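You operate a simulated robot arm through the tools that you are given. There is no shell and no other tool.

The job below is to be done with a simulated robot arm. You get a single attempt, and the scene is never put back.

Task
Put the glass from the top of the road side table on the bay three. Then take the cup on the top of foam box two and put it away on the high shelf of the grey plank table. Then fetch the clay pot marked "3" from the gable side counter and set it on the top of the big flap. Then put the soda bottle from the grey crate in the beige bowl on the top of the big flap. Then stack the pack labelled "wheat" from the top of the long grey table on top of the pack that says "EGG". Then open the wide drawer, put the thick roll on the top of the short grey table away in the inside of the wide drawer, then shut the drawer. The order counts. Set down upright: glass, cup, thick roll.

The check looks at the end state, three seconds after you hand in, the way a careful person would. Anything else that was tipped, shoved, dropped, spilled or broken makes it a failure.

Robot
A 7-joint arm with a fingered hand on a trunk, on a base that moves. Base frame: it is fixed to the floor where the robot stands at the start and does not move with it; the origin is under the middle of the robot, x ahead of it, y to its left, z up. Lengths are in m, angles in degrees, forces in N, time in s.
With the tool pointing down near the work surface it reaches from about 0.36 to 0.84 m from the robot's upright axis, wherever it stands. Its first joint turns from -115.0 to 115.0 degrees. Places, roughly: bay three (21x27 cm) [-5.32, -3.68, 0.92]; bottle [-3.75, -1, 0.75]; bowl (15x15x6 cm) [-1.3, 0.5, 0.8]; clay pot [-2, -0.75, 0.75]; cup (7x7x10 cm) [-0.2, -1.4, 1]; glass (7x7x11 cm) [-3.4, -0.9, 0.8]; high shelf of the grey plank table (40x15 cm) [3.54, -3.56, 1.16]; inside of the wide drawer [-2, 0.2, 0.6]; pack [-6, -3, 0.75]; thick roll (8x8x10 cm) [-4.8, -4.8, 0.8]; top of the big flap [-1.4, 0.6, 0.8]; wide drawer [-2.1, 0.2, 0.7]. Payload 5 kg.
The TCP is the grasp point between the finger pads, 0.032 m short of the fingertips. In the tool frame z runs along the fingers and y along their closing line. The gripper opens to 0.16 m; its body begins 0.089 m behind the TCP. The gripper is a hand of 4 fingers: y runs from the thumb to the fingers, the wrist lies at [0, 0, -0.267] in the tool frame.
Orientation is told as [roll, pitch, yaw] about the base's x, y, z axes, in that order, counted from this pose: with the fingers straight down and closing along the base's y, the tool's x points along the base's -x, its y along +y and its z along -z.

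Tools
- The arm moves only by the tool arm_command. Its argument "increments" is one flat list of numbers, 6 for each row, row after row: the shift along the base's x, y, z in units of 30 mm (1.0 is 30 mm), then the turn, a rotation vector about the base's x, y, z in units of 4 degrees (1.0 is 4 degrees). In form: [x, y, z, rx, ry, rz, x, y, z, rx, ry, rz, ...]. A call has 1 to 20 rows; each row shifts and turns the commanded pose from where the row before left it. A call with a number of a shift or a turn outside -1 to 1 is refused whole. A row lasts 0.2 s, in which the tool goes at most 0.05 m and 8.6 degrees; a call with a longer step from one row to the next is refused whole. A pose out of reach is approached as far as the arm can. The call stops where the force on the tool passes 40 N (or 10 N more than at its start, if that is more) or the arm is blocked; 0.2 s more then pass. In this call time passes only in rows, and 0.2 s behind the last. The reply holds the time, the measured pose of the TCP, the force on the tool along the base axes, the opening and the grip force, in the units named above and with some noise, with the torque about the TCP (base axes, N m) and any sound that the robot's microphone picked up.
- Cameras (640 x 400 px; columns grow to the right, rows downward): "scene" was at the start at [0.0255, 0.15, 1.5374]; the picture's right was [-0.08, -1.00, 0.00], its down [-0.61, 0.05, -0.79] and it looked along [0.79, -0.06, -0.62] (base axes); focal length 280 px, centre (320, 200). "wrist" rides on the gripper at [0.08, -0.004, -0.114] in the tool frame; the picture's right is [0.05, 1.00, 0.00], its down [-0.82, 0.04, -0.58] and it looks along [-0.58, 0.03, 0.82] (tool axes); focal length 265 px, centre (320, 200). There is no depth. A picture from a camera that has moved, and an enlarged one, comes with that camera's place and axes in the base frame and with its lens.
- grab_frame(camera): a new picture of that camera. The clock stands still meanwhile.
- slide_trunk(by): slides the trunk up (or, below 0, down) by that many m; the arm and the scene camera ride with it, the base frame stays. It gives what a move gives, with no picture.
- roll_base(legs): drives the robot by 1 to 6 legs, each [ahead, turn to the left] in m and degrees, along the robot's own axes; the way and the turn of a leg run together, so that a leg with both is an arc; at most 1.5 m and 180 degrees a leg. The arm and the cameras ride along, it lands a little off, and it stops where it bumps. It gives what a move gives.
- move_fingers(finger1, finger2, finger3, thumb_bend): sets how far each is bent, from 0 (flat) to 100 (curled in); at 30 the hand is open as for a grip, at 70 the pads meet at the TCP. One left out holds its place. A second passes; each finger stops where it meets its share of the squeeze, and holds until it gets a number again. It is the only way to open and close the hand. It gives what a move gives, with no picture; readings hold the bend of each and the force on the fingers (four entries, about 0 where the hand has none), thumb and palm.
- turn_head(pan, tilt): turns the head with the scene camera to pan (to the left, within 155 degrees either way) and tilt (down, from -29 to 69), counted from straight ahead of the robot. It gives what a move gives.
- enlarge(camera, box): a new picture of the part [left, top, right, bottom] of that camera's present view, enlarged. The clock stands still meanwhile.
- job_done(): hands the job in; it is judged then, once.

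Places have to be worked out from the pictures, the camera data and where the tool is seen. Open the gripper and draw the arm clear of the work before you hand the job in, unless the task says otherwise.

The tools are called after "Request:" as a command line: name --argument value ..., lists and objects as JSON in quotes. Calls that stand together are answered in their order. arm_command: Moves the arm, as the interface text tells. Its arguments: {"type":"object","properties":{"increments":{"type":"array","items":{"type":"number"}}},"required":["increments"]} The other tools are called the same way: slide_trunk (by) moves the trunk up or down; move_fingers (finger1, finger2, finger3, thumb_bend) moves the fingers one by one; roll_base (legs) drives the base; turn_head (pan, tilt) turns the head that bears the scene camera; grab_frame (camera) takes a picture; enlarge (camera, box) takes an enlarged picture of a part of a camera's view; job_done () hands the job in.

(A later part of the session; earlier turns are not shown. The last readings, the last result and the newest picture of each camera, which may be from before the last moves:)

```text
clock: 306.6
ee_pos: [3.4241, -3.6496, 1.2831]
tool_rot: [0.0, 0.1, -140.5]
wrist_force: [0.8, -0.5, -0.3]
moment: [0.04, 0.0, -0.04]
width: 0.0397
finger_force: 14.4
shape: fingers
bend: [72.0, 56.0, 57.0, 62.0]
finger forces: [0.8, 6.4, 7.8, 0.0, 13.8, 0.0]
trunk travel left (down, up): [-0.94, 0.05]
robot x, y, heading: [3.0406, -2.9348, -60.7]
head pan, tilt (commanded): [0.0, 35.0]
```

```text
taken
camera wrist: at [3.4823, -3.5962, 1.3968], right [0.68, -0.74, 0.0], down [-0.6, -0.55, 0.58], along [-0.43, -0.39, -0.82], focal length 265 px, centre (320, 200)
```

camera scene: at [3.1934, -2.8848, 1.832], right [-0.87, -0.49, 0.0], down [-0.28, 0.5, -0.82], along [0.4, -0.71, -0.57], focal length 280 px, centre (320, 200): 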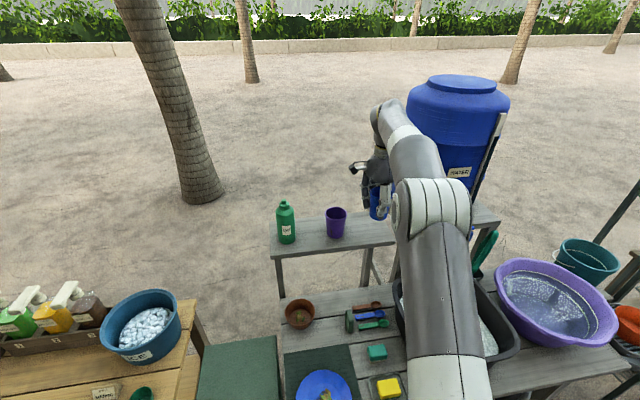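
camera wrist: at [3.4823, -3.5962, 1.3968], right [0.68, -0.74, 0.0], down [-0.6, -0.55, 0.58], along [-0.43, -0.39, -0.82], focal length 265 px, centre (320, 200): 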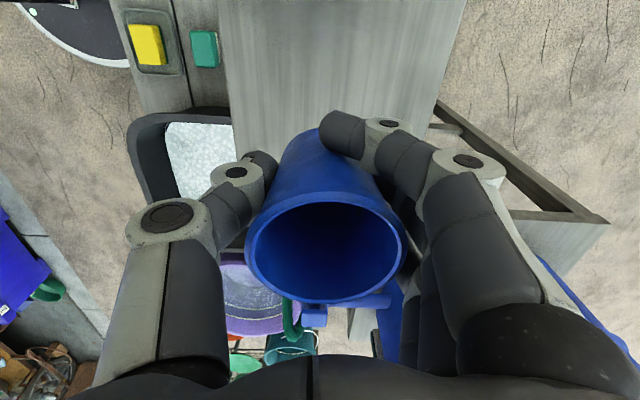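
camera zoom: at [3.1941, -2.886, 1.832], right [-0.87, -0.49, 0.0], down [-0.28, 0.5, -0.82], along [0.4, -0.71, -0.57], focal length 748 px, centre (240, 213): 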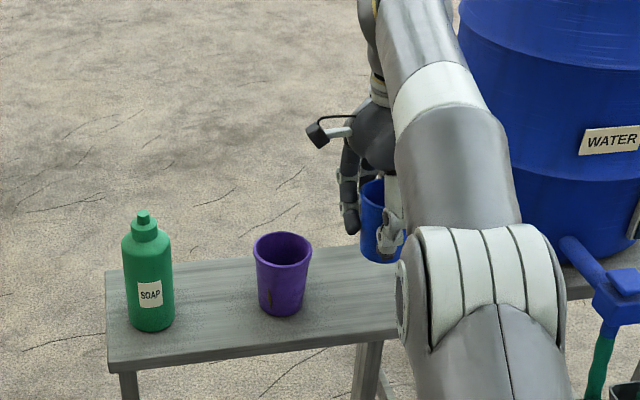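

The cup is over the target (≈12 cm from the purple cup, 7 cm from the shelf's right end). Lower toward the shelf in fine steps.

Request:
arm_command --increments '[0, 0, -0.7, 0, 0, 0, 0, 0, -0.5, 0, 0, 0]'

Request:
arm_command --increments '[0, 0, -0.2, 0, 0, 0, 0, 0, -0.13, 0, 0, 0]'

Request:
arm_command --increments '[0, 0, -0.12, 0, 0, 0]'

Request:
arm_command --increments '[0, 0, -0.12, 0, 0, 0]'

```text
clock: 307.2
ee_pos: [3.4214, -3.6468, 1.2487]
tool_rot: [-0.1, 0.0, -140.5]
wrist_force: [-1.1, 0.8, -0.1]
moment: [0.03, 0.05, -0.02]
width: 0.0394
finger_force: 14.7
shape: fingers
bend: [72.0, 56.0, 57.0, 62.0]
finger forces: [0.8, 6.5, 7.7, 0.1, 13.6, 0.1]
trunk travel left (down, up): [-0.94, 0.05]
robot x, y, heading: [3.0435, -2.9372, -60.4]
head pan, tilt (commanded): [0.0, 35.0]
```

```text
clock: 307.8
ee_pos: [3.4231, -3.649, 1.2389]
tool_rot: [0.0, 0.1, -140.5]
wrist_force: [0.8, -0.2, -1.2]
moment: [0.02, 0.0, 0.03]
width: 0.0394
finger_force: 14.2
shape: fingers
bend: [72.0, 56.0, 57.0, 62.0]
finger forces: [0.9, 6.3, 7.8, 0.0, 13.7, 0.0]
trunk travel left (down, up): [-0.94, 0.05]
robot x, y, heading: [3.0452, -2.9368, -60.4]
head pan, tilt (commanded): [0.0, 35.0]
```

```text
clock: 308.2
ee_pos: [3.4231, -3.6476, 1.2348]
tool_rot: [0.0, 0.0, -140.5]
wrist_force: [-0.4, 0.3, -1.3]
moment: [0.01, 0.0, 0.0]
width: 0.0393
finger_force: 14.2
shape: fingers
bend: [72.0, 56.0, 57.0, 62.0]
finger forces: [0.9, 6.4, 7.7, 0.0, 13.7, 0.0]
trunk travel left (down, up): [-0.94, 0.05]
robot x, y, heading: [3.0444, -2.9336, -60.5]
head pan, tilt (commanded): [0.0, 35.0]
```

```text
clock: 308.6
ee_pos: [3.4233, -3.649, 1.2315]
tool_rot: [-0.2, 0.0, -140.5]
wrist_force: [-0.4, 0.3, -0.2]
moment: [0.02, 0.0, 0.02]
width: 0.0393
finger_force: 14.3
shape: fingers
bend: [72.0, 56.0, 57.0, 62.0]
finger forces: [0.9, 6.4, 7.7, 0.0, 13.7, 0.0]
trunk travel left (down, up): [-0.94, 0.05]
robot x, y, heading: [3.0447, -2.9392, -60.5]
head pan, tilt (commanded): [0.0, 35.0]
```

Still free; continue in 3 mm steps, one at a time around the expected contact (~1.22).

Request:
arm_command --increments '[0, 0, -0.12, 0, 0, 0]'

Request:
arm_command --increments '[0, 0, -0.12, 0, 0, 0]'

Request:
arm_command --increments '[0, 0, -0.1, 0, 0, 0]'

```text
clock: 309.0
ee_pos: [3.4226, -3.6467, 1.2281]
tool_rot: [0.0, -0.1, -140.5]
wrist_force: [-0.4, 0.0, -0.5]
moment: [0.0, 0.04, -0.02]
width: 0.0394
finger_force: 14.3
shape: fingers
bend: [72.0, 56.0, 57.0, 62.0]
finger forces: [0.9, 6.4, 7.8, 0.1, 13.7, 0.0]
trunk travel left (down, up): [-0.94, 0.05]
robot x, y, heading: [3.0411, -2.9386, -60.5]
head pan, tilt (commanded): [0.0, 35.0]
```

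```text
clock: 309.4
ee_pos: [3.4241, -3.6481, 1.2255]
tool_rot: [0.0, 0.0, -140.5]
wrist_force: [0.2, -0.8, 2.2]
moment: [-0.11, -0.05, -0.04]
width: 0.0395
finger_force: 14.5
shape: fingers
bend: [72.0, 56.0, 57.0, 62.0]
finger forces: [0.9, 6.5, 8.0, 0.0, 14.1, 0.1]
trunk travel left (down, up): [-0.94, 0.05]
robot x, y, heading: [3.0426, -2.9343, -60.7]
head pan, tilt (commanded): [0.0, 35.0]
```

```text
clock: 309.8
ee_pos: [3.4221, -3.6468, 1.2259]
tool_rot: [0.2, 0.0, -140.5]
wrist_force: [-0.2, -1.1, 10.5]
moment: [-0.34, 0.0, 0.02]
width: 0.0394
finger_force: 16.1
shape: fingers
bend: [72.0, 56.0, 58.0, 62.0]
finger forces: [0.9, 7.0, 8.8, 0.1, 15.4, 0.0]
trunk travel left (down, up): [-0.94, 0.05]
robot x, y, heading: [3.0465, -2.9365, -60.5]
head pan, tilt (commanded): [0.0, 35.0]
```

Contact at z≈1.2255. I release the cup gently in two stages.

Request:
arm_command --increments '[0, 0, 0.07, 0, 0, 0]'

Request:
move_fingers --finger1 56 --finger2 51 --finger3 51 --thumb_bend 54

Request:
move_fingers --finger1 42 --finger2 42 --finger3 42 --thumb_bend 42

Request:
grab_frame --camera "wrist"

```text
clock: 310.2
ee_pos: [3.4223, -3.6479, 1.2238]
tool_rot: [0.0, 0.1, -140.5]
wrist_force: [0.7, 1.0, 7.6]
moment: [-0.3, -0.08, 0.0]
width: 0.0392
finger_force: 16.3
shape: fingers
bend: [72.0, 56.0, 58.0, 62.0]
finger forces: [1.0, 7.1, 8.7, 0.0, 15.2, 0.0]
trunk travel left (down, up): [-0.94, 0.05]
robot x, y, heading: [3.0419, -2.9389, -60.5]
head pan, tilt (commanded): [0.0, 35.0]
```

```text
clock: 311.2
ee_pos: [3.4237, -3.6471, 1.2245]
tool_rot: [0.0, 0.0, -140.5]
wrist_force: [0.4, 0.3, -0.1]
moment: [-0.01, 0.01, 0.01]
width: 0.0712
finger_force: 0.1
shape: fingers
bend: [56.0, 51.0, 51.0, 54.0]
finger forces: [0.1, 0.0, 0.1, 0.1, 0.0, 0.1]
trunk travel left (down, up): [-0.94, 0.05]
robot x, y, heading: [3.0439, -2.9343, -60.6]
head pan, tilt (commanded): [0.0, 35.0]
```

```text
clock: 312.2
ee_pos: [3.4237, -3.6476, 1.2248]
tool_rot: [0.0, 0.0, -140.5]
wrist_force: [-0.1, -0.2, -0.1]
moment: [-0.01, -0.01, 0.0]
width: 0.1222
finger_force: 0.0
shape: fingers
bend: [42.0, 42.0, 42.0, 42.0]
finger forces: [0.0, 0.0, 0.1, 0.0, 0.0, 0.1]
trunk travel left (down, up): [-0.94, 0.05]
robot x, y, heading: [3.0468, -2.9394, -60.4]
head pan, tilt (commanded): [0.0, 35.0]
```

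```text
taken
camera wrist: at [3.4819, -3.5945, 1.3368], right [0.68, -0.74, 0.0], down [-0.6, -0.55, 0.58], along [-0.43, -0.39, -0.82], focal length 265 px, centre (320, 200)
```

wrist: 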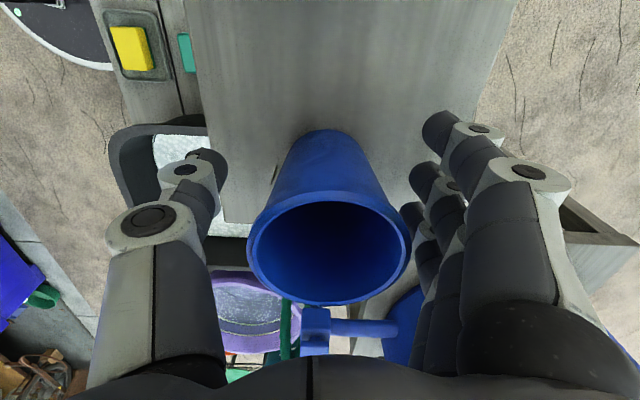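

Cup stands free on the shelf. I lift using the trunk first, then the arm, to keep within reach while clearing the rim.

Request:
slide_trunk --by 0.05

Request:
arm_command --increments '[0, 0, 0.7, 0, 0, 0, 0, 0, 0.7, 0, 0, 0, 0, 0, 0.6, 0, 0, 0]'

Request:
grab_frame --camera "wrist"

```text
clock: 313.1
ee_pos: [3.4229, -3.6483, 1.2739]
tool_rot: [0.0, 0.0, -140.5]
wrist_force: [-0.4, -0.1, 0.7]
moment: [0.0, -0.03, 0.02]
width: 0.1224
finger_force: 0.1
shape: fingers
bend: [42.0, 42.0, 42.0, 42.0]
finger forces: [0.0, 0.1, 0.1, 0.0, 0.0, 0.1]
trunk travel left (down, up): [-0.99, 0.0]
robot x, y, heading: [3.0455, -2.9382, -60.4]
head pan, tilt (commanded): [0.0, 35.0]
```

```text
clock: 313.9
ee_pos: [3.4236, -3.6478, 1.3334]
tool_rot: [0.0, -0.1, -140.5]
wrist_force: [0.7, 0.4, 0.8]
moment: [0.01, 0.02, 0.01]
width: 0.1228
finger_force: 0.0
shape: fingers
bend: [42.0, 42.0, 42.0, 42.0]
finger forces: [0.0, 0.0, 0.0, 0.1, 0.0, 0.1]
trunk travel left (down, up): [-0.99, 0.0]
robot x, y, heading: [3.0457, -2.9397, -60.5]
head pan, tilt (commanded): [0.0, 35.0]
```

```text
taken
camera wrist: at [3.4818, -3.5947, 1.4464], right [0.68, -0.74, 0.0], down [-0.6, -0.55, 0.58], along [-0.43, -0.39, -0.82], focal length 265 px, centre (320, 200)
```

wrist: 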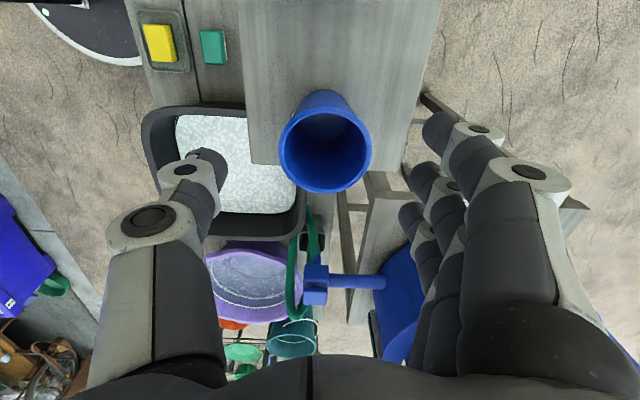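

The cup stands upright near the shelf's right end. I rise further while easing back, then retract toward the robot.

Request:
arm_command --increments '[-0.16, 0.21, 0.9, 0, 0, 0, -0.16, 0.21, 0.9, 0, 0, 0, -0.5, 0.65, 0.4, 0, 0, 0, -0.6, 0.8, 0.2, 0, 0, 0, -0.6, 0.8, 0, 0, 0, 0, -0.6, 0.8, 0, 0, 0, 0, -0.6, 0.8, 0, 0, 0, 0, -0.6, 0.8, 0, 0, 0, 0, -0.6, 0.8, 0, 0, 0, 0, -0.6, 0.8, 0, 0, 0, 0, -0.6, 0.8, 0, 0, 0, 0, -0.6, 0.8, 0, 0, 0, 0, -0.6, 0.8, 0, 0, 0, 0]'

Request:
enlarge --camera "scene" --box '[220, 120, 460, 270]'

```text
clock: 316.7
ee_pos: [3.2172, -3.3735, 1.4074]
tool_rot: [-0.1, 0.0, -140.5]
wrist_force: [-1.0, 0.7, -0.2]
moment: [-0.04, -0.02, 0.03]
width: 0.1225
finger_force: 0.0
shape: fingers
bend: [42.0, 42.0, 42.0, 42.0]
finger forces: [0.0, 0.0, 0.0, 0.1, 0.1, 0.0]
trunk travel left (down, up): [-0.99, 0.0]
robot x, y, heading: [3.0481, -2.9363, -60.7]
head pan, tilt (commanded): [0.0, 35.0]
```

```text
2.67 times, centred on (340, 195) of scene
camera zoom: at [3.192, -2.8825, 1.882], right [-0.87, -0.49, 0.0], down [-0.28, 0.5, -0.82], along [0.4, -0.71, -0.57], focal length 748 px, centre (267, 213)
```

zoom: 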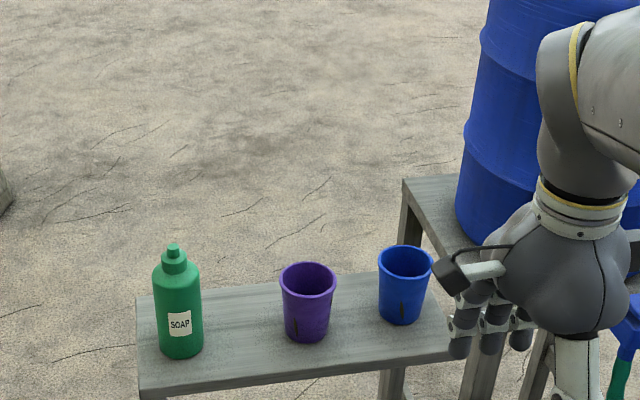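

Task 2 is done: the blue cup stands on the high shelf. I rotate the hand back and then return toward the cart for the clay pot.

Request:
arm_command --increments '[0, 0, 0, 0, 0, 1, 0, 0, 0, 0, 0, 1, 0, 0, 0, 0, 0, 1, 0, 0, 0, 0, 0, 1, 0, 0, 0, 0, 0, 1, 0, 0, 0, 0, 0, 1, 0, 0, 0, 0, 0, 1, 0, 0, 0, 0, 0, 1, 0, 0, 0, 0, 0, 1, 0, 0, 0, 0, 0, 1, 0, 0, 0, 0, 0, 1, 0, 0, 0, 0, 0, 1, 0, 0, 0, 0, 0, 1, 0, 0, 0, 0, 0, 1, 0, 0, 0, 0, 0, 1, 0, 0, 0, 0, 0, 1, 0, 0, 0, 0, 0, 1, 0, 0, 0, 0, 0, 1, 0, 0, 0, 0, 0, 1, 0, 0, 0, 0, 0, 1]'

Request:
roll_base --legs '[[-1.5, 0], [0, 180]]'

Request:
turn_head --pan 0 --tilt 30

Request:
grab_frame --camera "scene"

```text
clock: 320.9
ee_pos: [3.2177, -3.3754, 1.407]
tool_rot: [0.1, 0.0, -60.4]
wrist_force: [0.6, 0.4, -0.4]
moment: [-0.02, -0.01, 0.01]
width: 0.1227
finger_force: 0.0
shape: fingers
bend: [42.0, 42.0, 42.0, 42.0]
finger forces: [0.0, 0.0, 0.0, 0.1, 0.0, 0.1]
trunk travel left (down, up): [-0.99, 0.0]
robot x, y, heading: [3.0464, -2.9354, -60.4]
head pan, tilt (commanded): [0.0, 35.0]
```

```text
clock: 335.7
ee_pos: [2.132, -1.1974, 1.4061]
tool_rot: [-0.1, -0.1, 120.4]
wrist_force: [0.0, 0.2, 0.4]
moment: [-0.04, -0.01, 0.02]
width: 0.1228
finger_force: 0.1
shape: fingers
bend: [42.0, 42.0, 42.0, 42.0]
finger forces: [0.0, 0.0, 0.0, 0.1, 0.0, 0.1]
trunk travel left (down, up): [-0.99, 0.0]
robot x, y, heading: [2.3092, -1.6305, 120.3]
head pan, tilt (commanded): [0.0, 35.0]
```

```text
clock: 336.4
ee_pos: [2.1307, -1.1957, 1.4062]
tool_rot: [-0.1, 0.0, 120.3]
wrist_force: [0.4, 0.0, -0.5]
moment: [-0.01, -0.01, -0.03]
width: 0.1227
finger_force: 0.0
shape: fingers
bend: [42.0, 42.0, 42.0, 42.0]
finger forces: [0.0, 0.1, 0.1, 0.1, 0.1, 0.0]
trunk travel left (down, up): [-0.99, 0.0]
robot x, y, heading: [2.3116, -1.6333, 120.2]
head pan, tilt (commanded): [0.0, 30.0]
```

```text
taken
camera scene: at [2.1613, -1.6854, 1.8897], right [0.86, 0.5, 0.0], down [0.25, -0.43, -0.87], along [-0.44, 0.75, -0.5], focal length 280 px, centre (320, 200)
```

scene: 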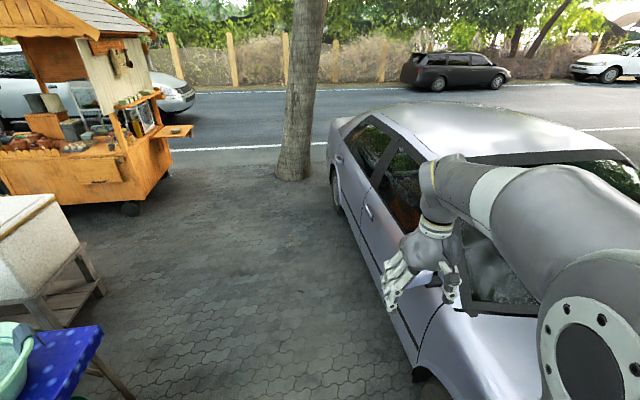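

The cart's aisle side with the clay pots is visible. I drive back past the car and coolers toward the corridor.

Request:
roll_base --legs '[[0, 12], [0.7, 0], [0, 20], [1.4, 0], [0, 36], [1.15, 0]]'

Request:
turn_head --pan 20 --tilt 30

Request:
grab_frame --camera "scene"

```text
clock: 355.8
ee_pos: [-1.013, -0.6238, 1.4054]
tool_rot: [0.0, 0.0, -171.6]
wrist_force: [0.8, 0.4, -1.1]
moment: [-0.01, -0.01, 0.0]
width: 0.1229
finger_force: 0.0
shape: fingers
bend: [42.0, 42.0, 42.0, 42.0]
finger forces: [0.0, 0.0, 0.0, 0.1, 0.1, 0.1]
trunk travel left (down, up): [-0.99, 0.0]
robot x, y, heading: [-0.5394, -0.6153, -171.5]
head pan, tilt (commanded): [0.0, 30.0]
```

```text
clock: 356.7
ee_pos: [-1.0126, -0.6244, 1.4057]
tool_rot: [0.0, 0.0, -171.6]
wrist_force: [-0.1, -0.3, 0.8]
moment: [0.0, -0.04, 0.01]
width: 0.1228
finger_force: 0.1
shape: fingers
bend: [42.0, 42.0, 42.0, 42.0]
finger forces: [0.0, 0.1, 0.0, 0.0, 0.0, 0.0]
trunk travel left (down, up): [-0.99, 0.0]
robot x, y, heading: [-0.5401, -0.6183, -171.6]
head pan, tilt (commanded): [20.0, 30.0]
```

```text
taken
camera scene: at [-0.5387, -0.8071, 1.8898], right [-0.47, 0.88, 0.0], down [0.44, 0.24, -0.87], along [-0.76, -0.41, -0.5], focal length 280 px, centre (320, 200)
```

scene: 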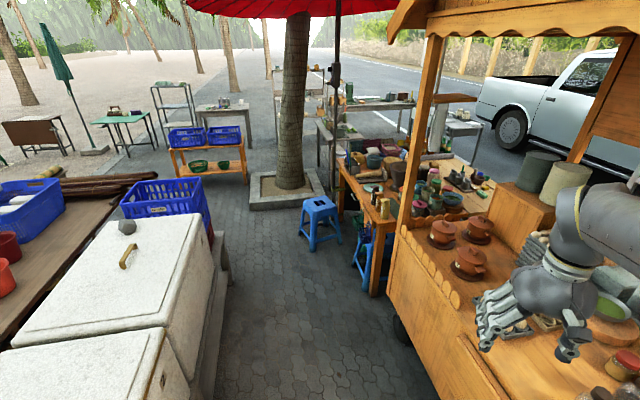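

The three clay pots are on the aisle-side counter. I lower the trunk to stay below the roof, draw the hand in, and drive into the corridor facing the counter.

Request:
arm_command --increments '[1, 0.146, 0, 0, 0, 0, 1, 0.146, 0, 0, 0, 0, 0.8, 0.12, 0, 0, 0, 0]'

Request:
slide_trunk --by -0.2

Request:
roll_base --legs '[[0, 24], [1.22, 0], [0, -82]]'

Request:
turn_head --pan 0 --tilt 45

Request:
grab_frame --camera "scene"

Request:
grab_frame --camera "wrist"

```text
clock: 357.5
ee_pos: [-0.9263, -0.6095, 1.4073]
tool_rot: [0.0, 0.0, -171.6]
wrist_force: [0.2, -0.5, 0.3]
moment: [0.0, 0.07, 0.01]
width: 0.1228
finger_force: 0.1
shape: fingers
bend: [42.0, 42.0, 42.0, 42.0]
finger forces: [0.1, 0.0, 0.1, 0.1, 0.0, 0.0]
trunk travel left (down, up): [-0.99, 0.0]
robot x, y, heading: [-0.541, -0.6204, -171.6]
head pan, tilt (commanded): [20.0, 30.0]
```

```text
clock: 359.6
ee_pos: [-0.9282, -0.6109, 1.2057]
tool_rot: [0.0, 0.0, -171.5]
wrist_force: [0.1, 0.0, 0.5]
moment: [0.03, 0.01, -0.01]
width: 0.1225
finger_force: 0.0
shape: fingers
bend: [42.0, 42.0, 42.0, 42.0]
finger forces: [0.0, 0.0, 0.1, 0.0, 0.0, 0.1]
trunk travel left (down, up): [-0.79, 0.2]
robot x, y, heading: [-0.5403, -0.6168, -171.6]
head pan, tilt (commanded): [20.0, 30.0]
```

```text
clock: 370.5
ee_pos: [-1.7702, -0.9425, 1.206]
tool_rot: [-0.1, 0.0, 131.0]
wrist_force: [0.2, -0.4, 0.1]
moment: [0.02, -0.04, -0.01]
width: 0.1225
finger_force: 0.1
shape: fingers
bend: [42.0, 42.0, 42.0, 42.0]
finger forces: [0.1, 0.0, 0.1, 0.0, 0.1, 0.1]
trunk travel left (down, up): [-0.79, 0.2]
robot x, y, heading: [-1.5648, -1.2709, 130.8]
head pan, tilt (commanded): [20.0, 30.0]
```

```text
clock: 371.4
ee_pos: [-1.7708, -0.9426, 1.2068]
tool_rot: [0.0, 0.0, 131.0]
wrist_force: [-0.2, -0.9, 0.3]
moment: [-0.02, -0.02, 0.0]
width: 0.1228
finger_force: 0.0
shape: fingers
bend: [42.0, 42.0, 42.0, 42.0]
finger forces: [0.0, 0.0, 0.0, 0.0, 0.0, 0.0]
trunk travel left (down, up): [-0.79, 0.2]
robot x, y, heading: [-1.5681, -1.2697, 131.1]
head pan, tilt (commanded): [0.0, 45.0]
```

```text
taken
camera scene: at [-1.701, -1.3591, 1.6672], right [0.75, 0.66, 0.0], down [0.46, -0.53, -0.71], along [-0.46, 0.53, -0.71], focal length 280 px, centre (320, 200)
```

scene: 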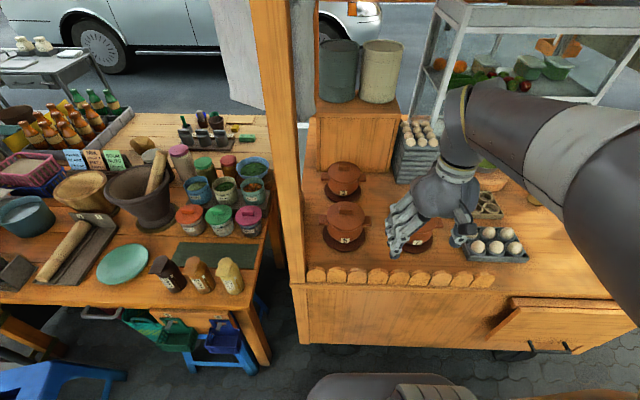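

```text
taken
camera wrist: at [-1.7153, -1.0007, 1.3189], right [-0.72, -0.69, 0.0], down [-0.57, 0.59, 0.58], along [-0.4, 0.42, -0.82], focal length 265 px, centre (320, 200)
```

wrist: 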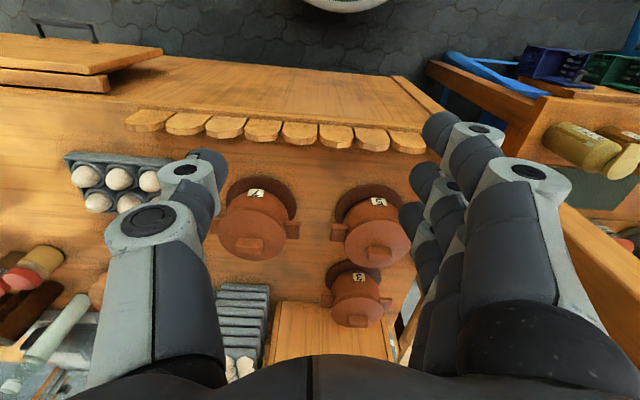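

Three clay pots with number tags are visible. Zoom in to read the tags.

Request:
enlarge --camera "scene" --box '[300, 140, 460, 260]'

Request:
enlarge --camera "wrist" --box '[200, 150, 440, 330]'

```text
3.33 times, centred on (380, 200) of scene
camera zoom: at [-1.701, -1.3591, 1.6672], right [0.75, 0.66, 0.0], down [0.46, -0.53, -0.71], along [-0.46, 0.53, -0.71], focal length 935 px, centre (120, 200)
```

zoom: 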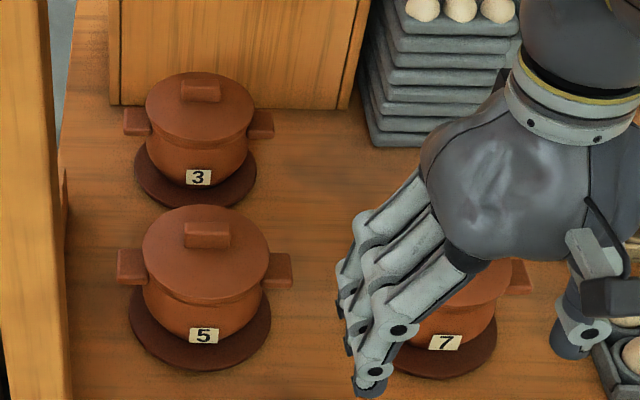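

```text
2.22 times, centred on (320, 240) of wrist
camera zoom: at [-1.7153, -1.0007, 1.3189], right [-0.72, -0.69, 0.0], down [-0.57, 0.59, 0.58], along [-0.4, 0.42, -0.82], focal length 590 px, centre (320, 111)
```

zoom: 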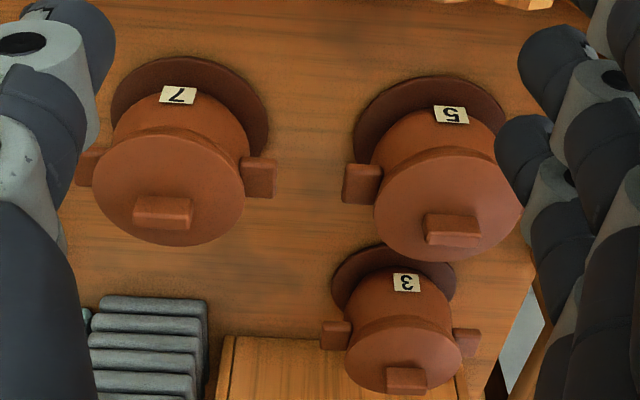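

Pot 3 is the back one, at about (-2.21, -0.62), counter z≈0.81, lid top ≈0.94. I close in 0.13 m, then raise and rotate the hand −88° so the fingers grip front/back, avoiding the side ears.

Request:
roll_base --legs '[[0.12, 0]]'

Request:
move_fingers --finger1 30 --finger2 30 --finger3 30 --thumb_bend 30

Request:
arm_command --increments '[0, 0, 0.2, 0, 0, -1, 0, 0, 0.2, 0, 0, -1, 0, 0, 0.2, 0, 0, -1, 0, 0, 0.2, 0, 0, -1, 0, 0, 0.2, 0, 0, -1, 0, 0, 0, 0, 0, -1, 0, 0, 0, 0, 0, -1, 0, 0, 0, 0, 0, -1, 0, 0, 0, 0, 0, -1, 0, 0, 0, 0, 0, -1, 0, 0, 0, 0, 0, -1, 0, 0, 0, 0, 0, -1, 0, 0, 0, 0, 0, -1, 0, 0, 0, 0, 0, -1, 0, 0, 0, 0, 0, -1, 0, 0, 0, 0, 0, -1, 0, 0, 0, 0, 0, -1, 0, 0, 0, 0, 0, -1, 0, 0, 0, 0, 0, -1, 0, 0, 0, 0, 0, -1]'

Request:
grab_frame --camera "scene"

Request:
grab_frame --camera "wrist"

```text
clock: 372.6
ee_pos: [-1.85, -0.8501, 1.2051]
tool_rot: [0.0, 0.1, 130.9]
wrist_force: [0.0, 0.1, 0.1]
moment: [-0.08, -0.05, -0.01]
width: 0.1225
finger_force: 0.0
shape: fingers
bend: [42.0, 42.0, 42.0, 42.0]
finger forces: [0.0, 0.0, 0.0, 0.0, 0.0, 0.0]
trunk travel left (down, up): [-0.79, 0.2]
robot x, y, heading: [-1.6462, -1.1806, 130.7]
head pan, tilt (commanded): [0.0, 45.0]
```

```text
clock: 373.6
ee_pos: [-1.8489, -0.8521, 1.2053]
tool_rot: [0.1, -0.1, 130.9]
wrist_force: [0.9, 0.6, 0.3]
moment: [-0.05, 0.02, 0.01]
width: 0.1703
finger_force: 0.1
shape: fingers
bend: [30.0, 30.0, 30.0, 30.0]
finger forces: [0.0, 0.0, 0.0, 0.0, 0.0, 0.0]
trunk travel left (down, up): [-0.79, 0.2]
robot x, y, heading: [-1.6477, -1.1842, 130.9]
head pan, tilt (commanded): [0.0, 45.0]
```

```text
clock: 377.8
ee_pos: [-1.8497, -0.8515, 1.2356]
tool_rot: [0.0, 0.0, 50.8]
wrist_force: [0.0, -0.9, -0.5]
moment: [0.03, -0.04, -0.01]
width: 0.1697
finger_force: 0.0
shape: fingers
bend: [30.0, 30.0, 30.0, 30.0]
finger forces: [0.0, 0.1, 0.0, 0.0, 0.1, 0.1]
trunk travel left (down, up): [-0.79, 0.2]
robot x, y, heading: [-1.6479, -1.1825, 130.9]
head pan, tilt (commanded): [0.0, 45.0]
```

```text
taken
camera scene: at [-1.7797, -1.2682, 1.6671], right [0.76, 0.65, 0.0], down [0.46, -0.53, -0.71], along [-0.46, 0.53, -0.71], focal length 280 px, centre (320, 200)
```

scene: 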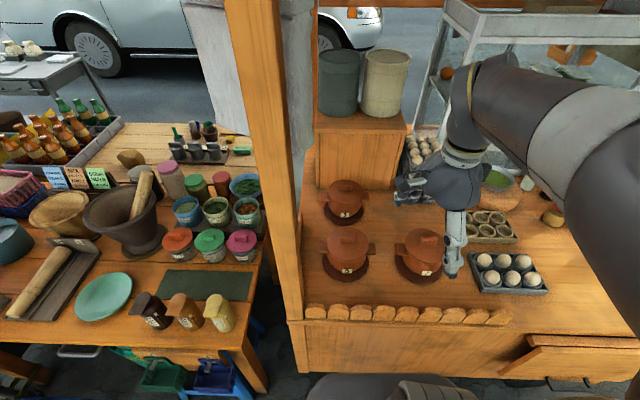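

```text
taken
camera wrist: at [-1.8966, -0.9167, 1.3489], right [-0.81, 0.59, 0.0], down [0.48, 0.66, 0.58], along [0.34, 0.47, -0.82], focal length 265 px, centre (320, 200)
```

wrist: 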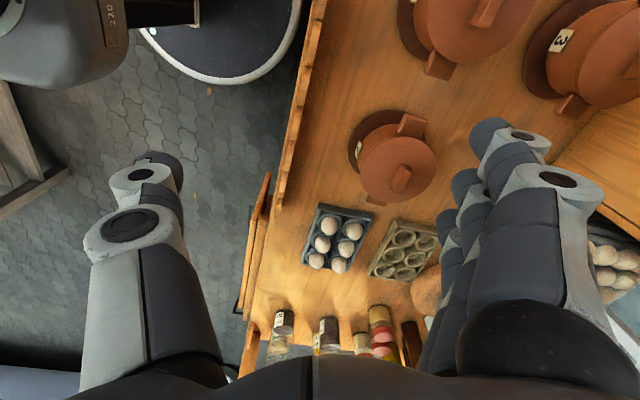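

Hand orientation is right for pot 3. Zoom to refine pot 3's position before approaching.

Request:
enlarge --camera "scene" --box '[300, 150, 420, 240]'

Request:
enlarge --camera "wrist" --box '[480, 0, 640, 120]'

```text
4.44 times, centred on (360, 195) of scene
camera zoom: at [-1.7797, -1.2682, 1.6671], right [0.76, 0.65, 0.0], down [0.46, -0.53, -0.71], along [-0.46, 0.53, -0.71], focal length 1247 px, centre (142, 222)
```

zoom: 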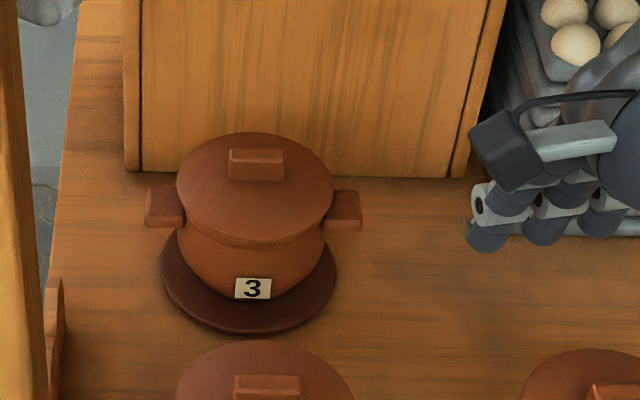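

```text
3.33 times, centred on (560, 60) of wrist
camera zoom: at [-1.8966, -0.9167, 1.3489], right [-0.81, 0.59, 0.0], down [0.48, 0.66, 0.58], along [0.34, 0.47, -0.82], focal length 885 px, centre (-480, 667)
```

zoom: 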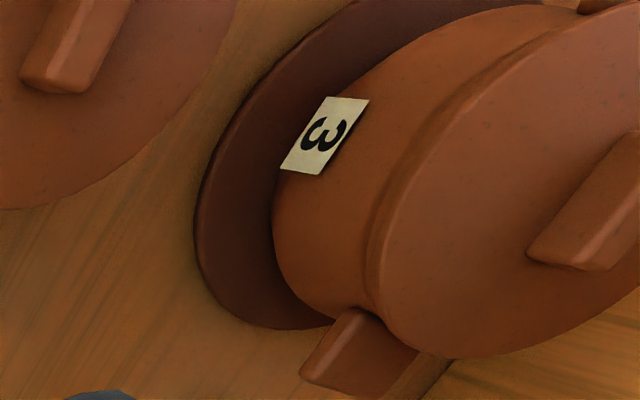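

Pot 3's lid is ~13 cm wide, ears point sideways. I move over it at z≈1.12 for a close wrist look.

Request:
arm_command --increments '[-0.845, 0.527, -0.3, 0, 0, 0, -0.845, 0.527, -0.3, 0, 0, 0, -0.845, 0.527, -0.3, 0, 0, 0, -0.845, 0.527, -0.3, 0, 0, 0, -0.845, 0.527, -0.3, 0, 0, 0, -0.845, 0.527, -0.3, 0, 0, 0, -0.845, 0.527, -0.3, 0, 0, 0, -0.845, 0.527, -0.3, 0, 0, 0, -0.845, 0.527, -0.3, 0, 0, 0, -0.845, 0.527, -0.3, 0, 0, 0, -0.845, 0.527, -0.3, 0, 0, 0, -0.845, 0.527, -0.3, 0, 0, 0, -0.845, 0.527, -0.2, 0, 0, 0, -0.845, 0.527, 0, 0, 0, 0]'

Request:
grab_frame --camera "wrist"

Request:
grab_frame --camera "scene"

```text
clock: 380.8
ee_pos: [-2.2034, -0.6279, 1.1199]
tool_rot: [0.0, 0.0, 50.9]
wrist_force: [-0.3, 0.2, -0.2]
moment: [-0.05, -0.01, 0.02]
width: 0.1701
finger_force: 0.1
shape: fingers
bend: [30.0, 30.0, 30.0, 30.0]
finger forces: [0.0, 0.0, 0.0, 0.0, 0.0, 0.0]
trunk travel left (down, up): [-0.79, 0.2]
robot x, y, heading: [-1.6438, -1.1873, 130.9]
head pan, tilt (commanded): [0.0, 45.0]
```

```text
taken
camera wrist: at [-2.2522, -0.6948, 1.2336], right [-0.81, 0.59, 0.0], down [0.48, 0.66, 0.58], along [0.34, 0.47, -0.82], focal length 265 px, centre (320, 200)
```

wrist: 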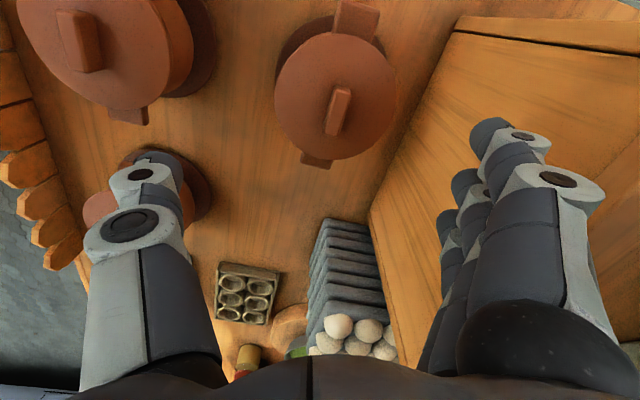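

```text
taken
camera scene: at [-1.7811, -1.2672, 1.6671], right [0.76, 0.65, 0.0], down [0.46, -0.53, -0.71], along [-0.46, 0.53, -0.71], focal length 280 px, centre (320, 200)
```

scene: 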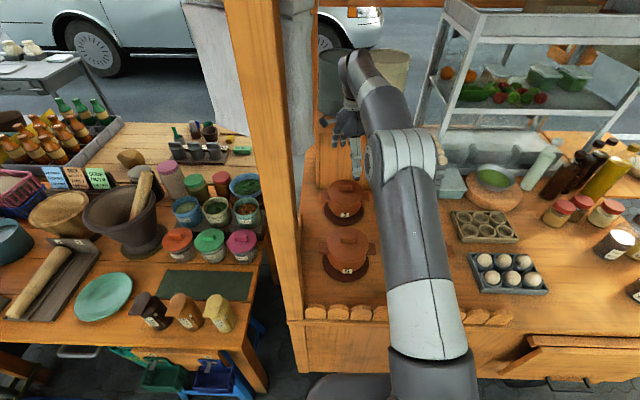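

Pot 3's center refines to (-2.216, -0.618), lid top ≈0.92. I center over it and descend to z≈0.97 for a check of finger clearances.

Request:
arm_command --increments '[-0.42, 0.33, 0, 0, 0, 0, 0, 0, -1, 0, 0, 0, 0, 0, -1, 0, 0, 0, 0, 0, -1, 0, 0, 0, 0, 0, -1, 0, 0, 0, 0, 0, -1, 0, 0, 0]'

Request:
grab_frame --camera "wrist"

Request:
enlarge --camera "scene" --box '[280, 80, 440, 260]'

```text
clock: 382.2
ee_pos: [-2.2154, -0.6192, 0.9713]
tool_rot: [0.1, 0.0, 50.8]
wrist_force: [-0.2, 0.8, -0.5]
moment: [-0.02, -0.01, 0.0]
width: 0.1706
finger_force: 0.0
shape: fingers
bend: [30.0, 30.0, 30.0, 30.0]
finger forces: [0.1, 0.0, 0.1, 0.0, 0.0, 0.1]
trunk travel left (down, up): [-0.79, 0.2]
robot x, y, heading: [-1.6463, -1.1804, 130.7]
head pan, tilt (commanded): [0.0, 45.0]
```

```text
taken
camera wrist: at [-2.2634, -0.6846, 1.084], right [-0.81, 0.59, 0.0], down [0.48, 0.66, 0.58], along [0.34, 0.47, -0.82], focal length 265 px, centre (320, 200)
```

wrist: 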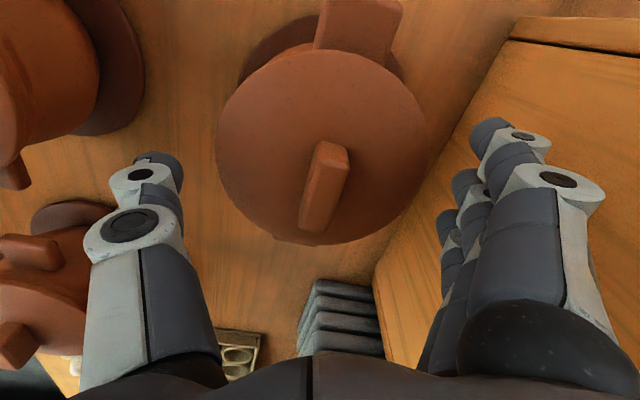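

```text
2.22 times, centred on (360, 170) of scene
camera zoom: at [-1.7803, -1.2678, 1.6672], right [0.76, 0.65, 0.0], down [0.46, -0.53, -0.71], along [-0.46, 0.53, -0.71], focal length 623 px, centre (231, 267)
```

zoom: 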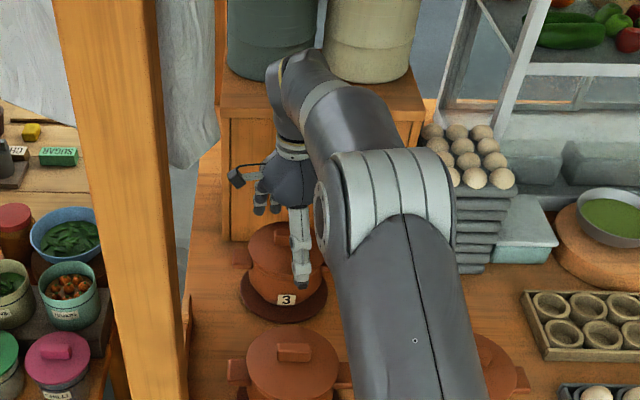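

Lid: diameter ≈0.137 m, top z≈0.925, nicely centered between thumb and fingers. Descend to z≈0.893 and close.

Request:
arm_command --increments '[-0.18, -0.13, -0.87, 0, 0, 0, 0, 0, -0.87, 0, 0, 0, 0, 0, -0.87, 0, 0, 0]'

Request:
move_fingers --finger1 50 --finger2 48 --finger3 50 --thumb_bend 48

Request:
grab_frame --camera "wrist"

```text
clock: 383.0
ee_pos: [-2.2199, -0.6233, 0.8985]
tool_rot: [0.3, 0.0, 50.9]
wrist_force: [3.3, -2.1, 24.2]
moment: [-0.61, -0.77, 0.0]
width: 0.1762
finger_force: 9.8
shape: fingers
bend: [30.0, 30.0, 30.0, 30.0]
finger forces: [0.0, 3.4, 0.3, 0.1, 15.9, 0.0]
trunk travel left (down, up): [-0.79, 0.2]
robot x, y, heading: [-1.6458, -1.1814, 131.1]
head pan, tilt (commanded): [0.0, 45.0]
```

```text
clock: 384.0
ee_pos: [-2.2197, -0.6232, 0.8962]
tool_rot: [0.1, 0.0, 51.0]
wrist_force: [-0.6, 1.6, 28.4]
moment: [0.55, 0.79, -0.05]
width: 0.1382
finger_force: 39.6
shape: fingers
bend: [47.0, 46.0, 48.0, 46.0]
finger forces: [12.9, 14.1, 14.7, 0.0, 36.8, 0.0]
trunk travel left (down, up): [-0.79, 0.2]
robot x, y, heading: [-1.6449, -1.1863, 131.0]
head pan, tilt (commanded): [0.0, 45.0]
```

```text
taken
camera wrist: at [-2.2677, -0.6899, 1.0099], right [-0.81, 0.59, 0.0], down [0.48, 0.66, 0.58], along [0.34, 0.47, -0.82], focal length 265 px, centre (320, 200)
```

wrist: 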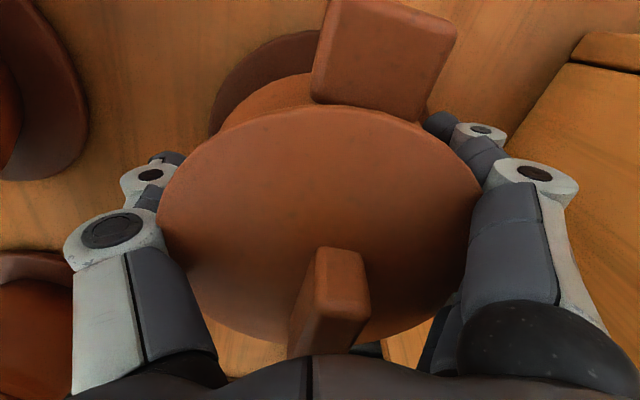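

Fingers grip the pot (~13 N each), the tips lightly pressing on the foot plate. I lift slowly and look whether the whole pot comes up cleanly.

Request:
arm_command --increments '[0, 0, 0.3, 0, 0, 0, 0, 0, 0.4, 0, 0, 0, 0, 0, 0.5, 0, 0, 0, 0, 0, 0.5, 0, 0, 0]'

Request:
grab_frame --camera "wrist"

Request:
enlarge --camera "scene" --box '[280, 80, 440, 260]'

```text
clock: 385.0
ee_pos: [-2.2212, -0.6234, 0.9448]
tool_rot: [-0.1, -0.1, 51.0]
wrist_force: [-0.6, 0.1, -1.5]
moment: [-0.01, 0.03, -0.01]
width: 0.1368
finger_force: 39.2
shape: fingers
bend: [48.0, 46.0, 48.0, 46.0]
finger forces: [13.5, 12.5, 13.5, 0.0, 38.6, 0.1]
trunk travel left (down, up): [-0.79, 0.2]
robot x, y, heading: [-1.6473, -1.1823, 131.0]
head pan, tilt (commanded): [0.0, 45.0]
heard: snap
```

```text
taken
camera wrist: at [-2.2687, -0.6895, 1.0571], right [-0.81, 0.59, 0.0], down [0.48, 0.66, 0.58], along [0.34, 0.47, -0.82], focal length 265 px, centre (320, 200)
```

wrist: 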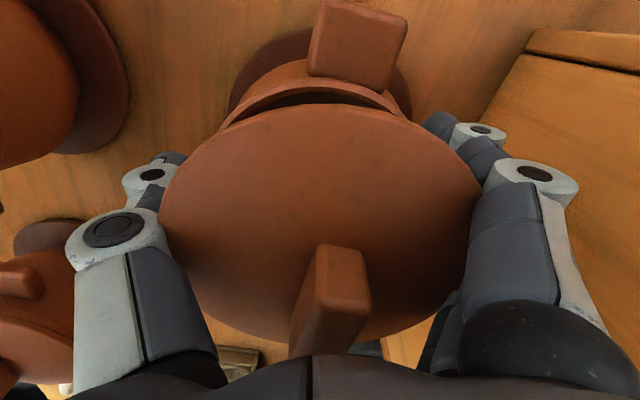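

```text
2.22 times, centred on (360, 170) of scene
camera zoom: at [-1.7798, -1.2682, 1.6671], right [0.76, 0.65, 0.0], down [0.46, -0.53, -0.71], along [-0.46, 0.53, -0.71], focal length 623 px, centre (231, 267)
```

zoom: 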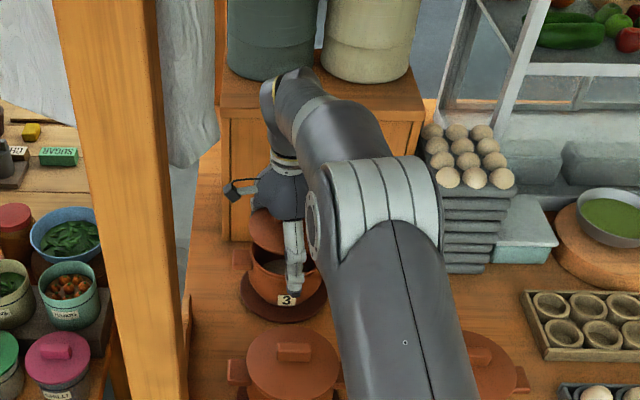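

A "snap" was heard and the lid has come off alone — I'm holding only the lid. I lower it straight back onto the pot exactly where it was.

Request:
arm_command --increments '[0, 0, -0.5, 0, 0, 0, 0, 0, -0.5, 0, 0, 0, 0, 0, -0.3, 0, 0, 0]'

Request:
arm_command --increments '[0, 0, -0.1, 0, 0, 0]'

Request:
arm_command --increments '[0, 0, -0.1, 0, 0, 0]'

Request:
grab_frame --camera "wrist"

```text
clock: 385.8
ee_pos: [-2.2211, -0.6241, 0.9056]
tool_rot: [0.1, 0.1, 50.9]
wrist_force: [2.2, -0.9, 0.0]
moment: [-0.02, -0.01, 0.01]
width: 0.1368
finger_force: 38.6
shape: fingers
bend: [48.0, 46.0, 48.0, 46.0]
finger forces: [13.3, 12.5, 13.3, 0.0, 39.5, 0.1]
trunk travel left (down, up): [-0.79, 0.2]
robot x, y, heading: [-1.6465, -1.1849, 130.8]
head pan, tilt (commanded): [0.0, 45.0]
```

```text
clock: 386.2
ee_pos: [-2.2202, -0.624, 0.9017]
tool_rot: [0.0, 0.0, 50.9]
wrist_force: [2.3, -1.2, 0.8]
moment: [-0.08, -0.06, 0.05]
width: 0.1365
finger_force: 39.9
shape: fingers
bend: [48.0, 46.0, 48.0, 46.0]
finger forces: [13.4, 12.4, 13.4, 0.0, 40.9, 0.0]
trunk travel left (down, up): [-0.79, 0.2]
robot x, y, heading: [-1.6471, -1.1781, 130.8]
head pan, tilt (commanded): [0.0, 45.0]
```

```text
clock: 386.6
ee_pos: [-2.2208, -0.6239, 0.8993]
tool_rot: [0.0, 0.0, 50.8]
wrist_force: [3.2, -1.6, 2.2]
moment: [-0.09, -0.05, 0.06]
width: 0.1363
finger_force: 40.4
shape: fingers
bend: [48.0, 46.0, 48.0, 46.0]
finger forces: [13.1, 12.1, 13.4, 0.0, 42.1, 0.1]
trunk travel left (down, up): [-0.79, 0.2]
robot x, y, heading: [-1.6485, -1.183, 130.9]
head pan, tilt (commanded): [0.0, 45.0]
```

```text
taken
camera wrist: at [-2.2688, -0.6901, 1.0129], right [-0.81, 0.59, 0.0], down [0.48, 0.66, 0.58], along [0.34, 0.47, -0.82], focal length 265 px, centre (320, 200)
```

wrist: 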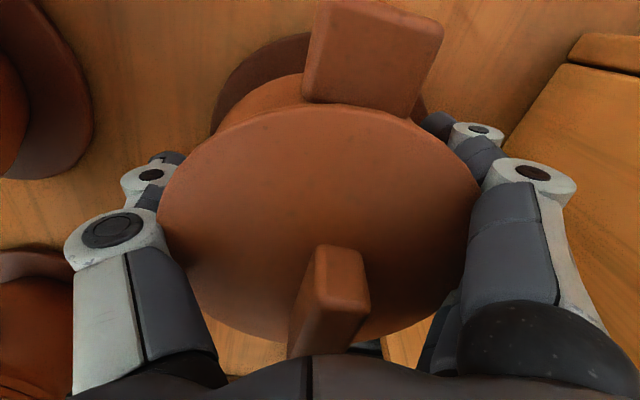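

The lid is nearly seated again. A few more millimetres until it rests firmly.

Request:
arm_command --increments '[0, 0, -0.1, 0, 0, 0]'

Request:
arm_command --increments '[0, 0, -0.1, 0, 0, 0]'

Request:
arm_command --increments '[0, 0, -0.1, 0, 0, 0]'

```text
clock: 387.0
ee_pos: [-2.2222, -0.6237, 0.8978]
tool_rot: [0.2, 0.0, 50.9]
wrist_force: [3.7, -1.0, 7.3]
moment: [0.19, 0.3, -0.04]
width: 0.1376
finger_force: 38.4
shape: fingers
bend: [47.0, 46.0, 48.0, 46.0]
finger forces: [11.6, 12.3, 13.3, 0.0, 39.6, 0.1]
trunk travel left (down, up): [-0.79, 0.2]
robot x, y, heading: [-1.6476, -1.1813, 130.8]
head pan, tilt (commanded): [0.0, 45.0]
heard: snap
```

```text
clock: 387.4
ee_pos: [-2.2213, -0.6235, 0.8978]
tool_rot: [0.2, 0.0, 50.8]
wrist_force: [5.0, -2.3, 19.9]
moment: [0.35, 0.61, -0.04]
width: 0.1375
finger_force: 40.3
shape: fingers
bend: [47.0, 46.0, 48.0, 46.0]
finger forces: [11.5, 12.9, 13.6, 0.0, 41.8, 0.0]
trunk travel left (down, up): [-0.79, 0.2]
robot x, y, heading: [-1.6477, -1.1828, 130.8]
head pan, tilt (commanded): [0.0, 45.0]
```

```text
clock: 387.8
ee_pos: [-2.2202, -0.6238, 0.8972]
tool_rot: [0.5, 0.0, 51.0]
wrist_force: [4.2, -0.6, 35.9]
moment: [0.43, 0.73, 0.04]
width: 0.1379
finger_force: 40.4
shape: fingers
bend: [48.0, 46.0, 48.0, 46.0]
finger forces: [11.4, 13.9, 14.1, 0.1, 40.2, 0.0]
trunk travel left (down, up): [-0.79, 0.2]
robot x, y, heading: [-1.6466, -1.1843, 131.2]
head pan, tilt (commanded): [0.0, 45.0]
```

The second "snap" means the lid clicked back on: it's a snap-on lid, so I must hold the pot body, best by its two side ears. I release, rise clear, and rotate the hand back so the fingers align with the ears.

Request:
move_fingers --finger1 30 --finger2 30 --finger3 30 --thumb_bend 30

Request:
arm_command --increments '[0, 0, 0.5, 0, 0, 0, 0, 0, 1, 0, 0, 0, 0, 0, 1, 0, 0, 0, 0, 0, 1, 0, 0, 0, 0, 0, 1, 0, 0, 0]'

Request:
arm_command --increments '[0, 0, 0, 0, 0, 1, 0, 0, 0, 0, 0, 1, 0, 0, 0, 0, 0, 1, 0, 0, 0, 0, 0, 1, 0, 0, 0, 0, 0, 1, 0, 0, 0, 0, 0, 1, 0, 0, 0, 0, 0, 1, 0, 0, 0, 0, 0, 1, 0, 0, 0, 0, 0, 1, 0, 0, 0, 0, 0, 1, 0, 0, 0, 0, 0, 1, 0, 0, 0, 0, 0, 1, 0, 0, 0, 0, 0, 1, 0, 0, 0, 0, 0, 1, 0, 0, 0, 0, 0, 1, 0, 0, 0, 0, 0, 1, 0, 0, 0, 0, 0, 1, 0, 0, 0, 0, 0, 1, 0, 0, 0, 0, 0, 1, 0, 0, 0, 0, 0, 0.6]'

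Request:
grab_frame --camera "wrist"

Request:
enlarge --camera "scene" --box '[280, 120, 440, 260]'

```text
clock: 388.8
ee_pos: [-2.2195, -0.6261, 0.8972]
tool_rot: [0.4, -0.1, 50.8]
wrist_force: [1.6, 0.7, 44.2]
moment: [-1.12, -1.36, 0.01]
width: 0.1773
finger_force: 18.4
shape: fingers
bend: [30.0, 30.0, 30.0, 30.0]
finger forces: [0.0, 5.7, 1.3, 0.1, 30.5, 0.0]
trunk travel left (down, up): [-0.79, 0.2]
robot x, y, heading: [-1.646, -1.1811, 131.0]
head pan, tilt (commanded): [0.0, 45.0]
```

```text
clock: 390.0
ee_pos: [-2.2211, -0.6251, 1.0248]
tool_rot: [0.1, 0.0, 51.0]
wrist_force: [-0.7, 0.1, -1.0]
moment: [-0.01, -0.01, 0.02]
width: 0.1747
finger_force: 8.0
shape: fingers
bend: [30.0, 29.0, 29.0, 29.0]
finger forces: [0.1, 5.8, 2.3, 0.0, 7.4, 0.0]
trunk travel left (down, up): [-0.79, 0.2]
robot x, y, heading: [-1.6452, -1.1814, 131.0]
head pan, tilt (commanded): [0.0, 45.0]
heard: snap
```

```text
clock: 394.2
ee_pos: [-2.2203, -0.6235, 1.0242]
tool_rot: [0.0, 0.0, 129.4]
wrist_force: [0.0, 0.1, -1.7]
moment: [-0.03, -0.02, -0.02]
width: 0.1748
finger_force: 7.3
shape: fingers
bend: [30.0, 29.0, 29.0, 29.0]
finger forces: [0.0, 5.6, 2.2, 0.0, 7.2, 0.0]
trunk travel left (down, up): [-0.79, 0.2]
robot x, y, heading: [-1.6478, -1.1783, 131.1]
head pan, tilt (commanded): [0.0, 45.0]
```

```text
taken
camera wrist: at [-2.1675, -0.6841, 1.1383], right [-0.74, -0.67, 0.0], down [-0.55, 0.6, 0.58], along [-0.39, 0.43, -0.82], focal length 265 px, centre (320, 200)
```

wrist: 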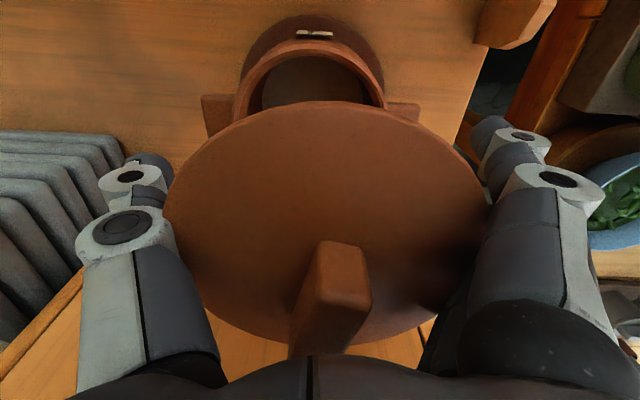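

```text
2.86 times, centred on (360, 190) of scene
camera zoom: at [-1.78, -1.268, 1.6671], right [0.76, 0.65, 0.0], down [0.46, -0.53, -0.71], along [-0.46, 0.53, -0.71], focal length 802 px, centre (206, 229)
```

zoom: 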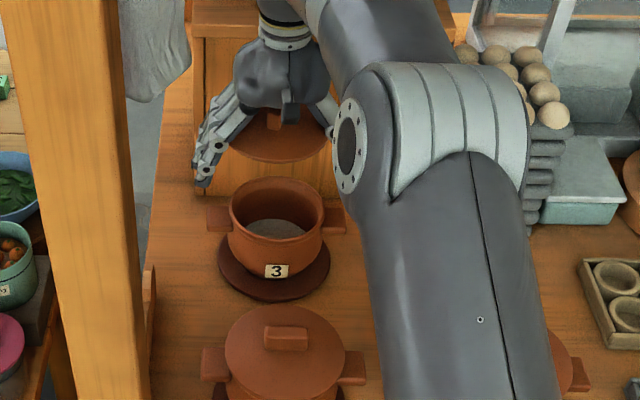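

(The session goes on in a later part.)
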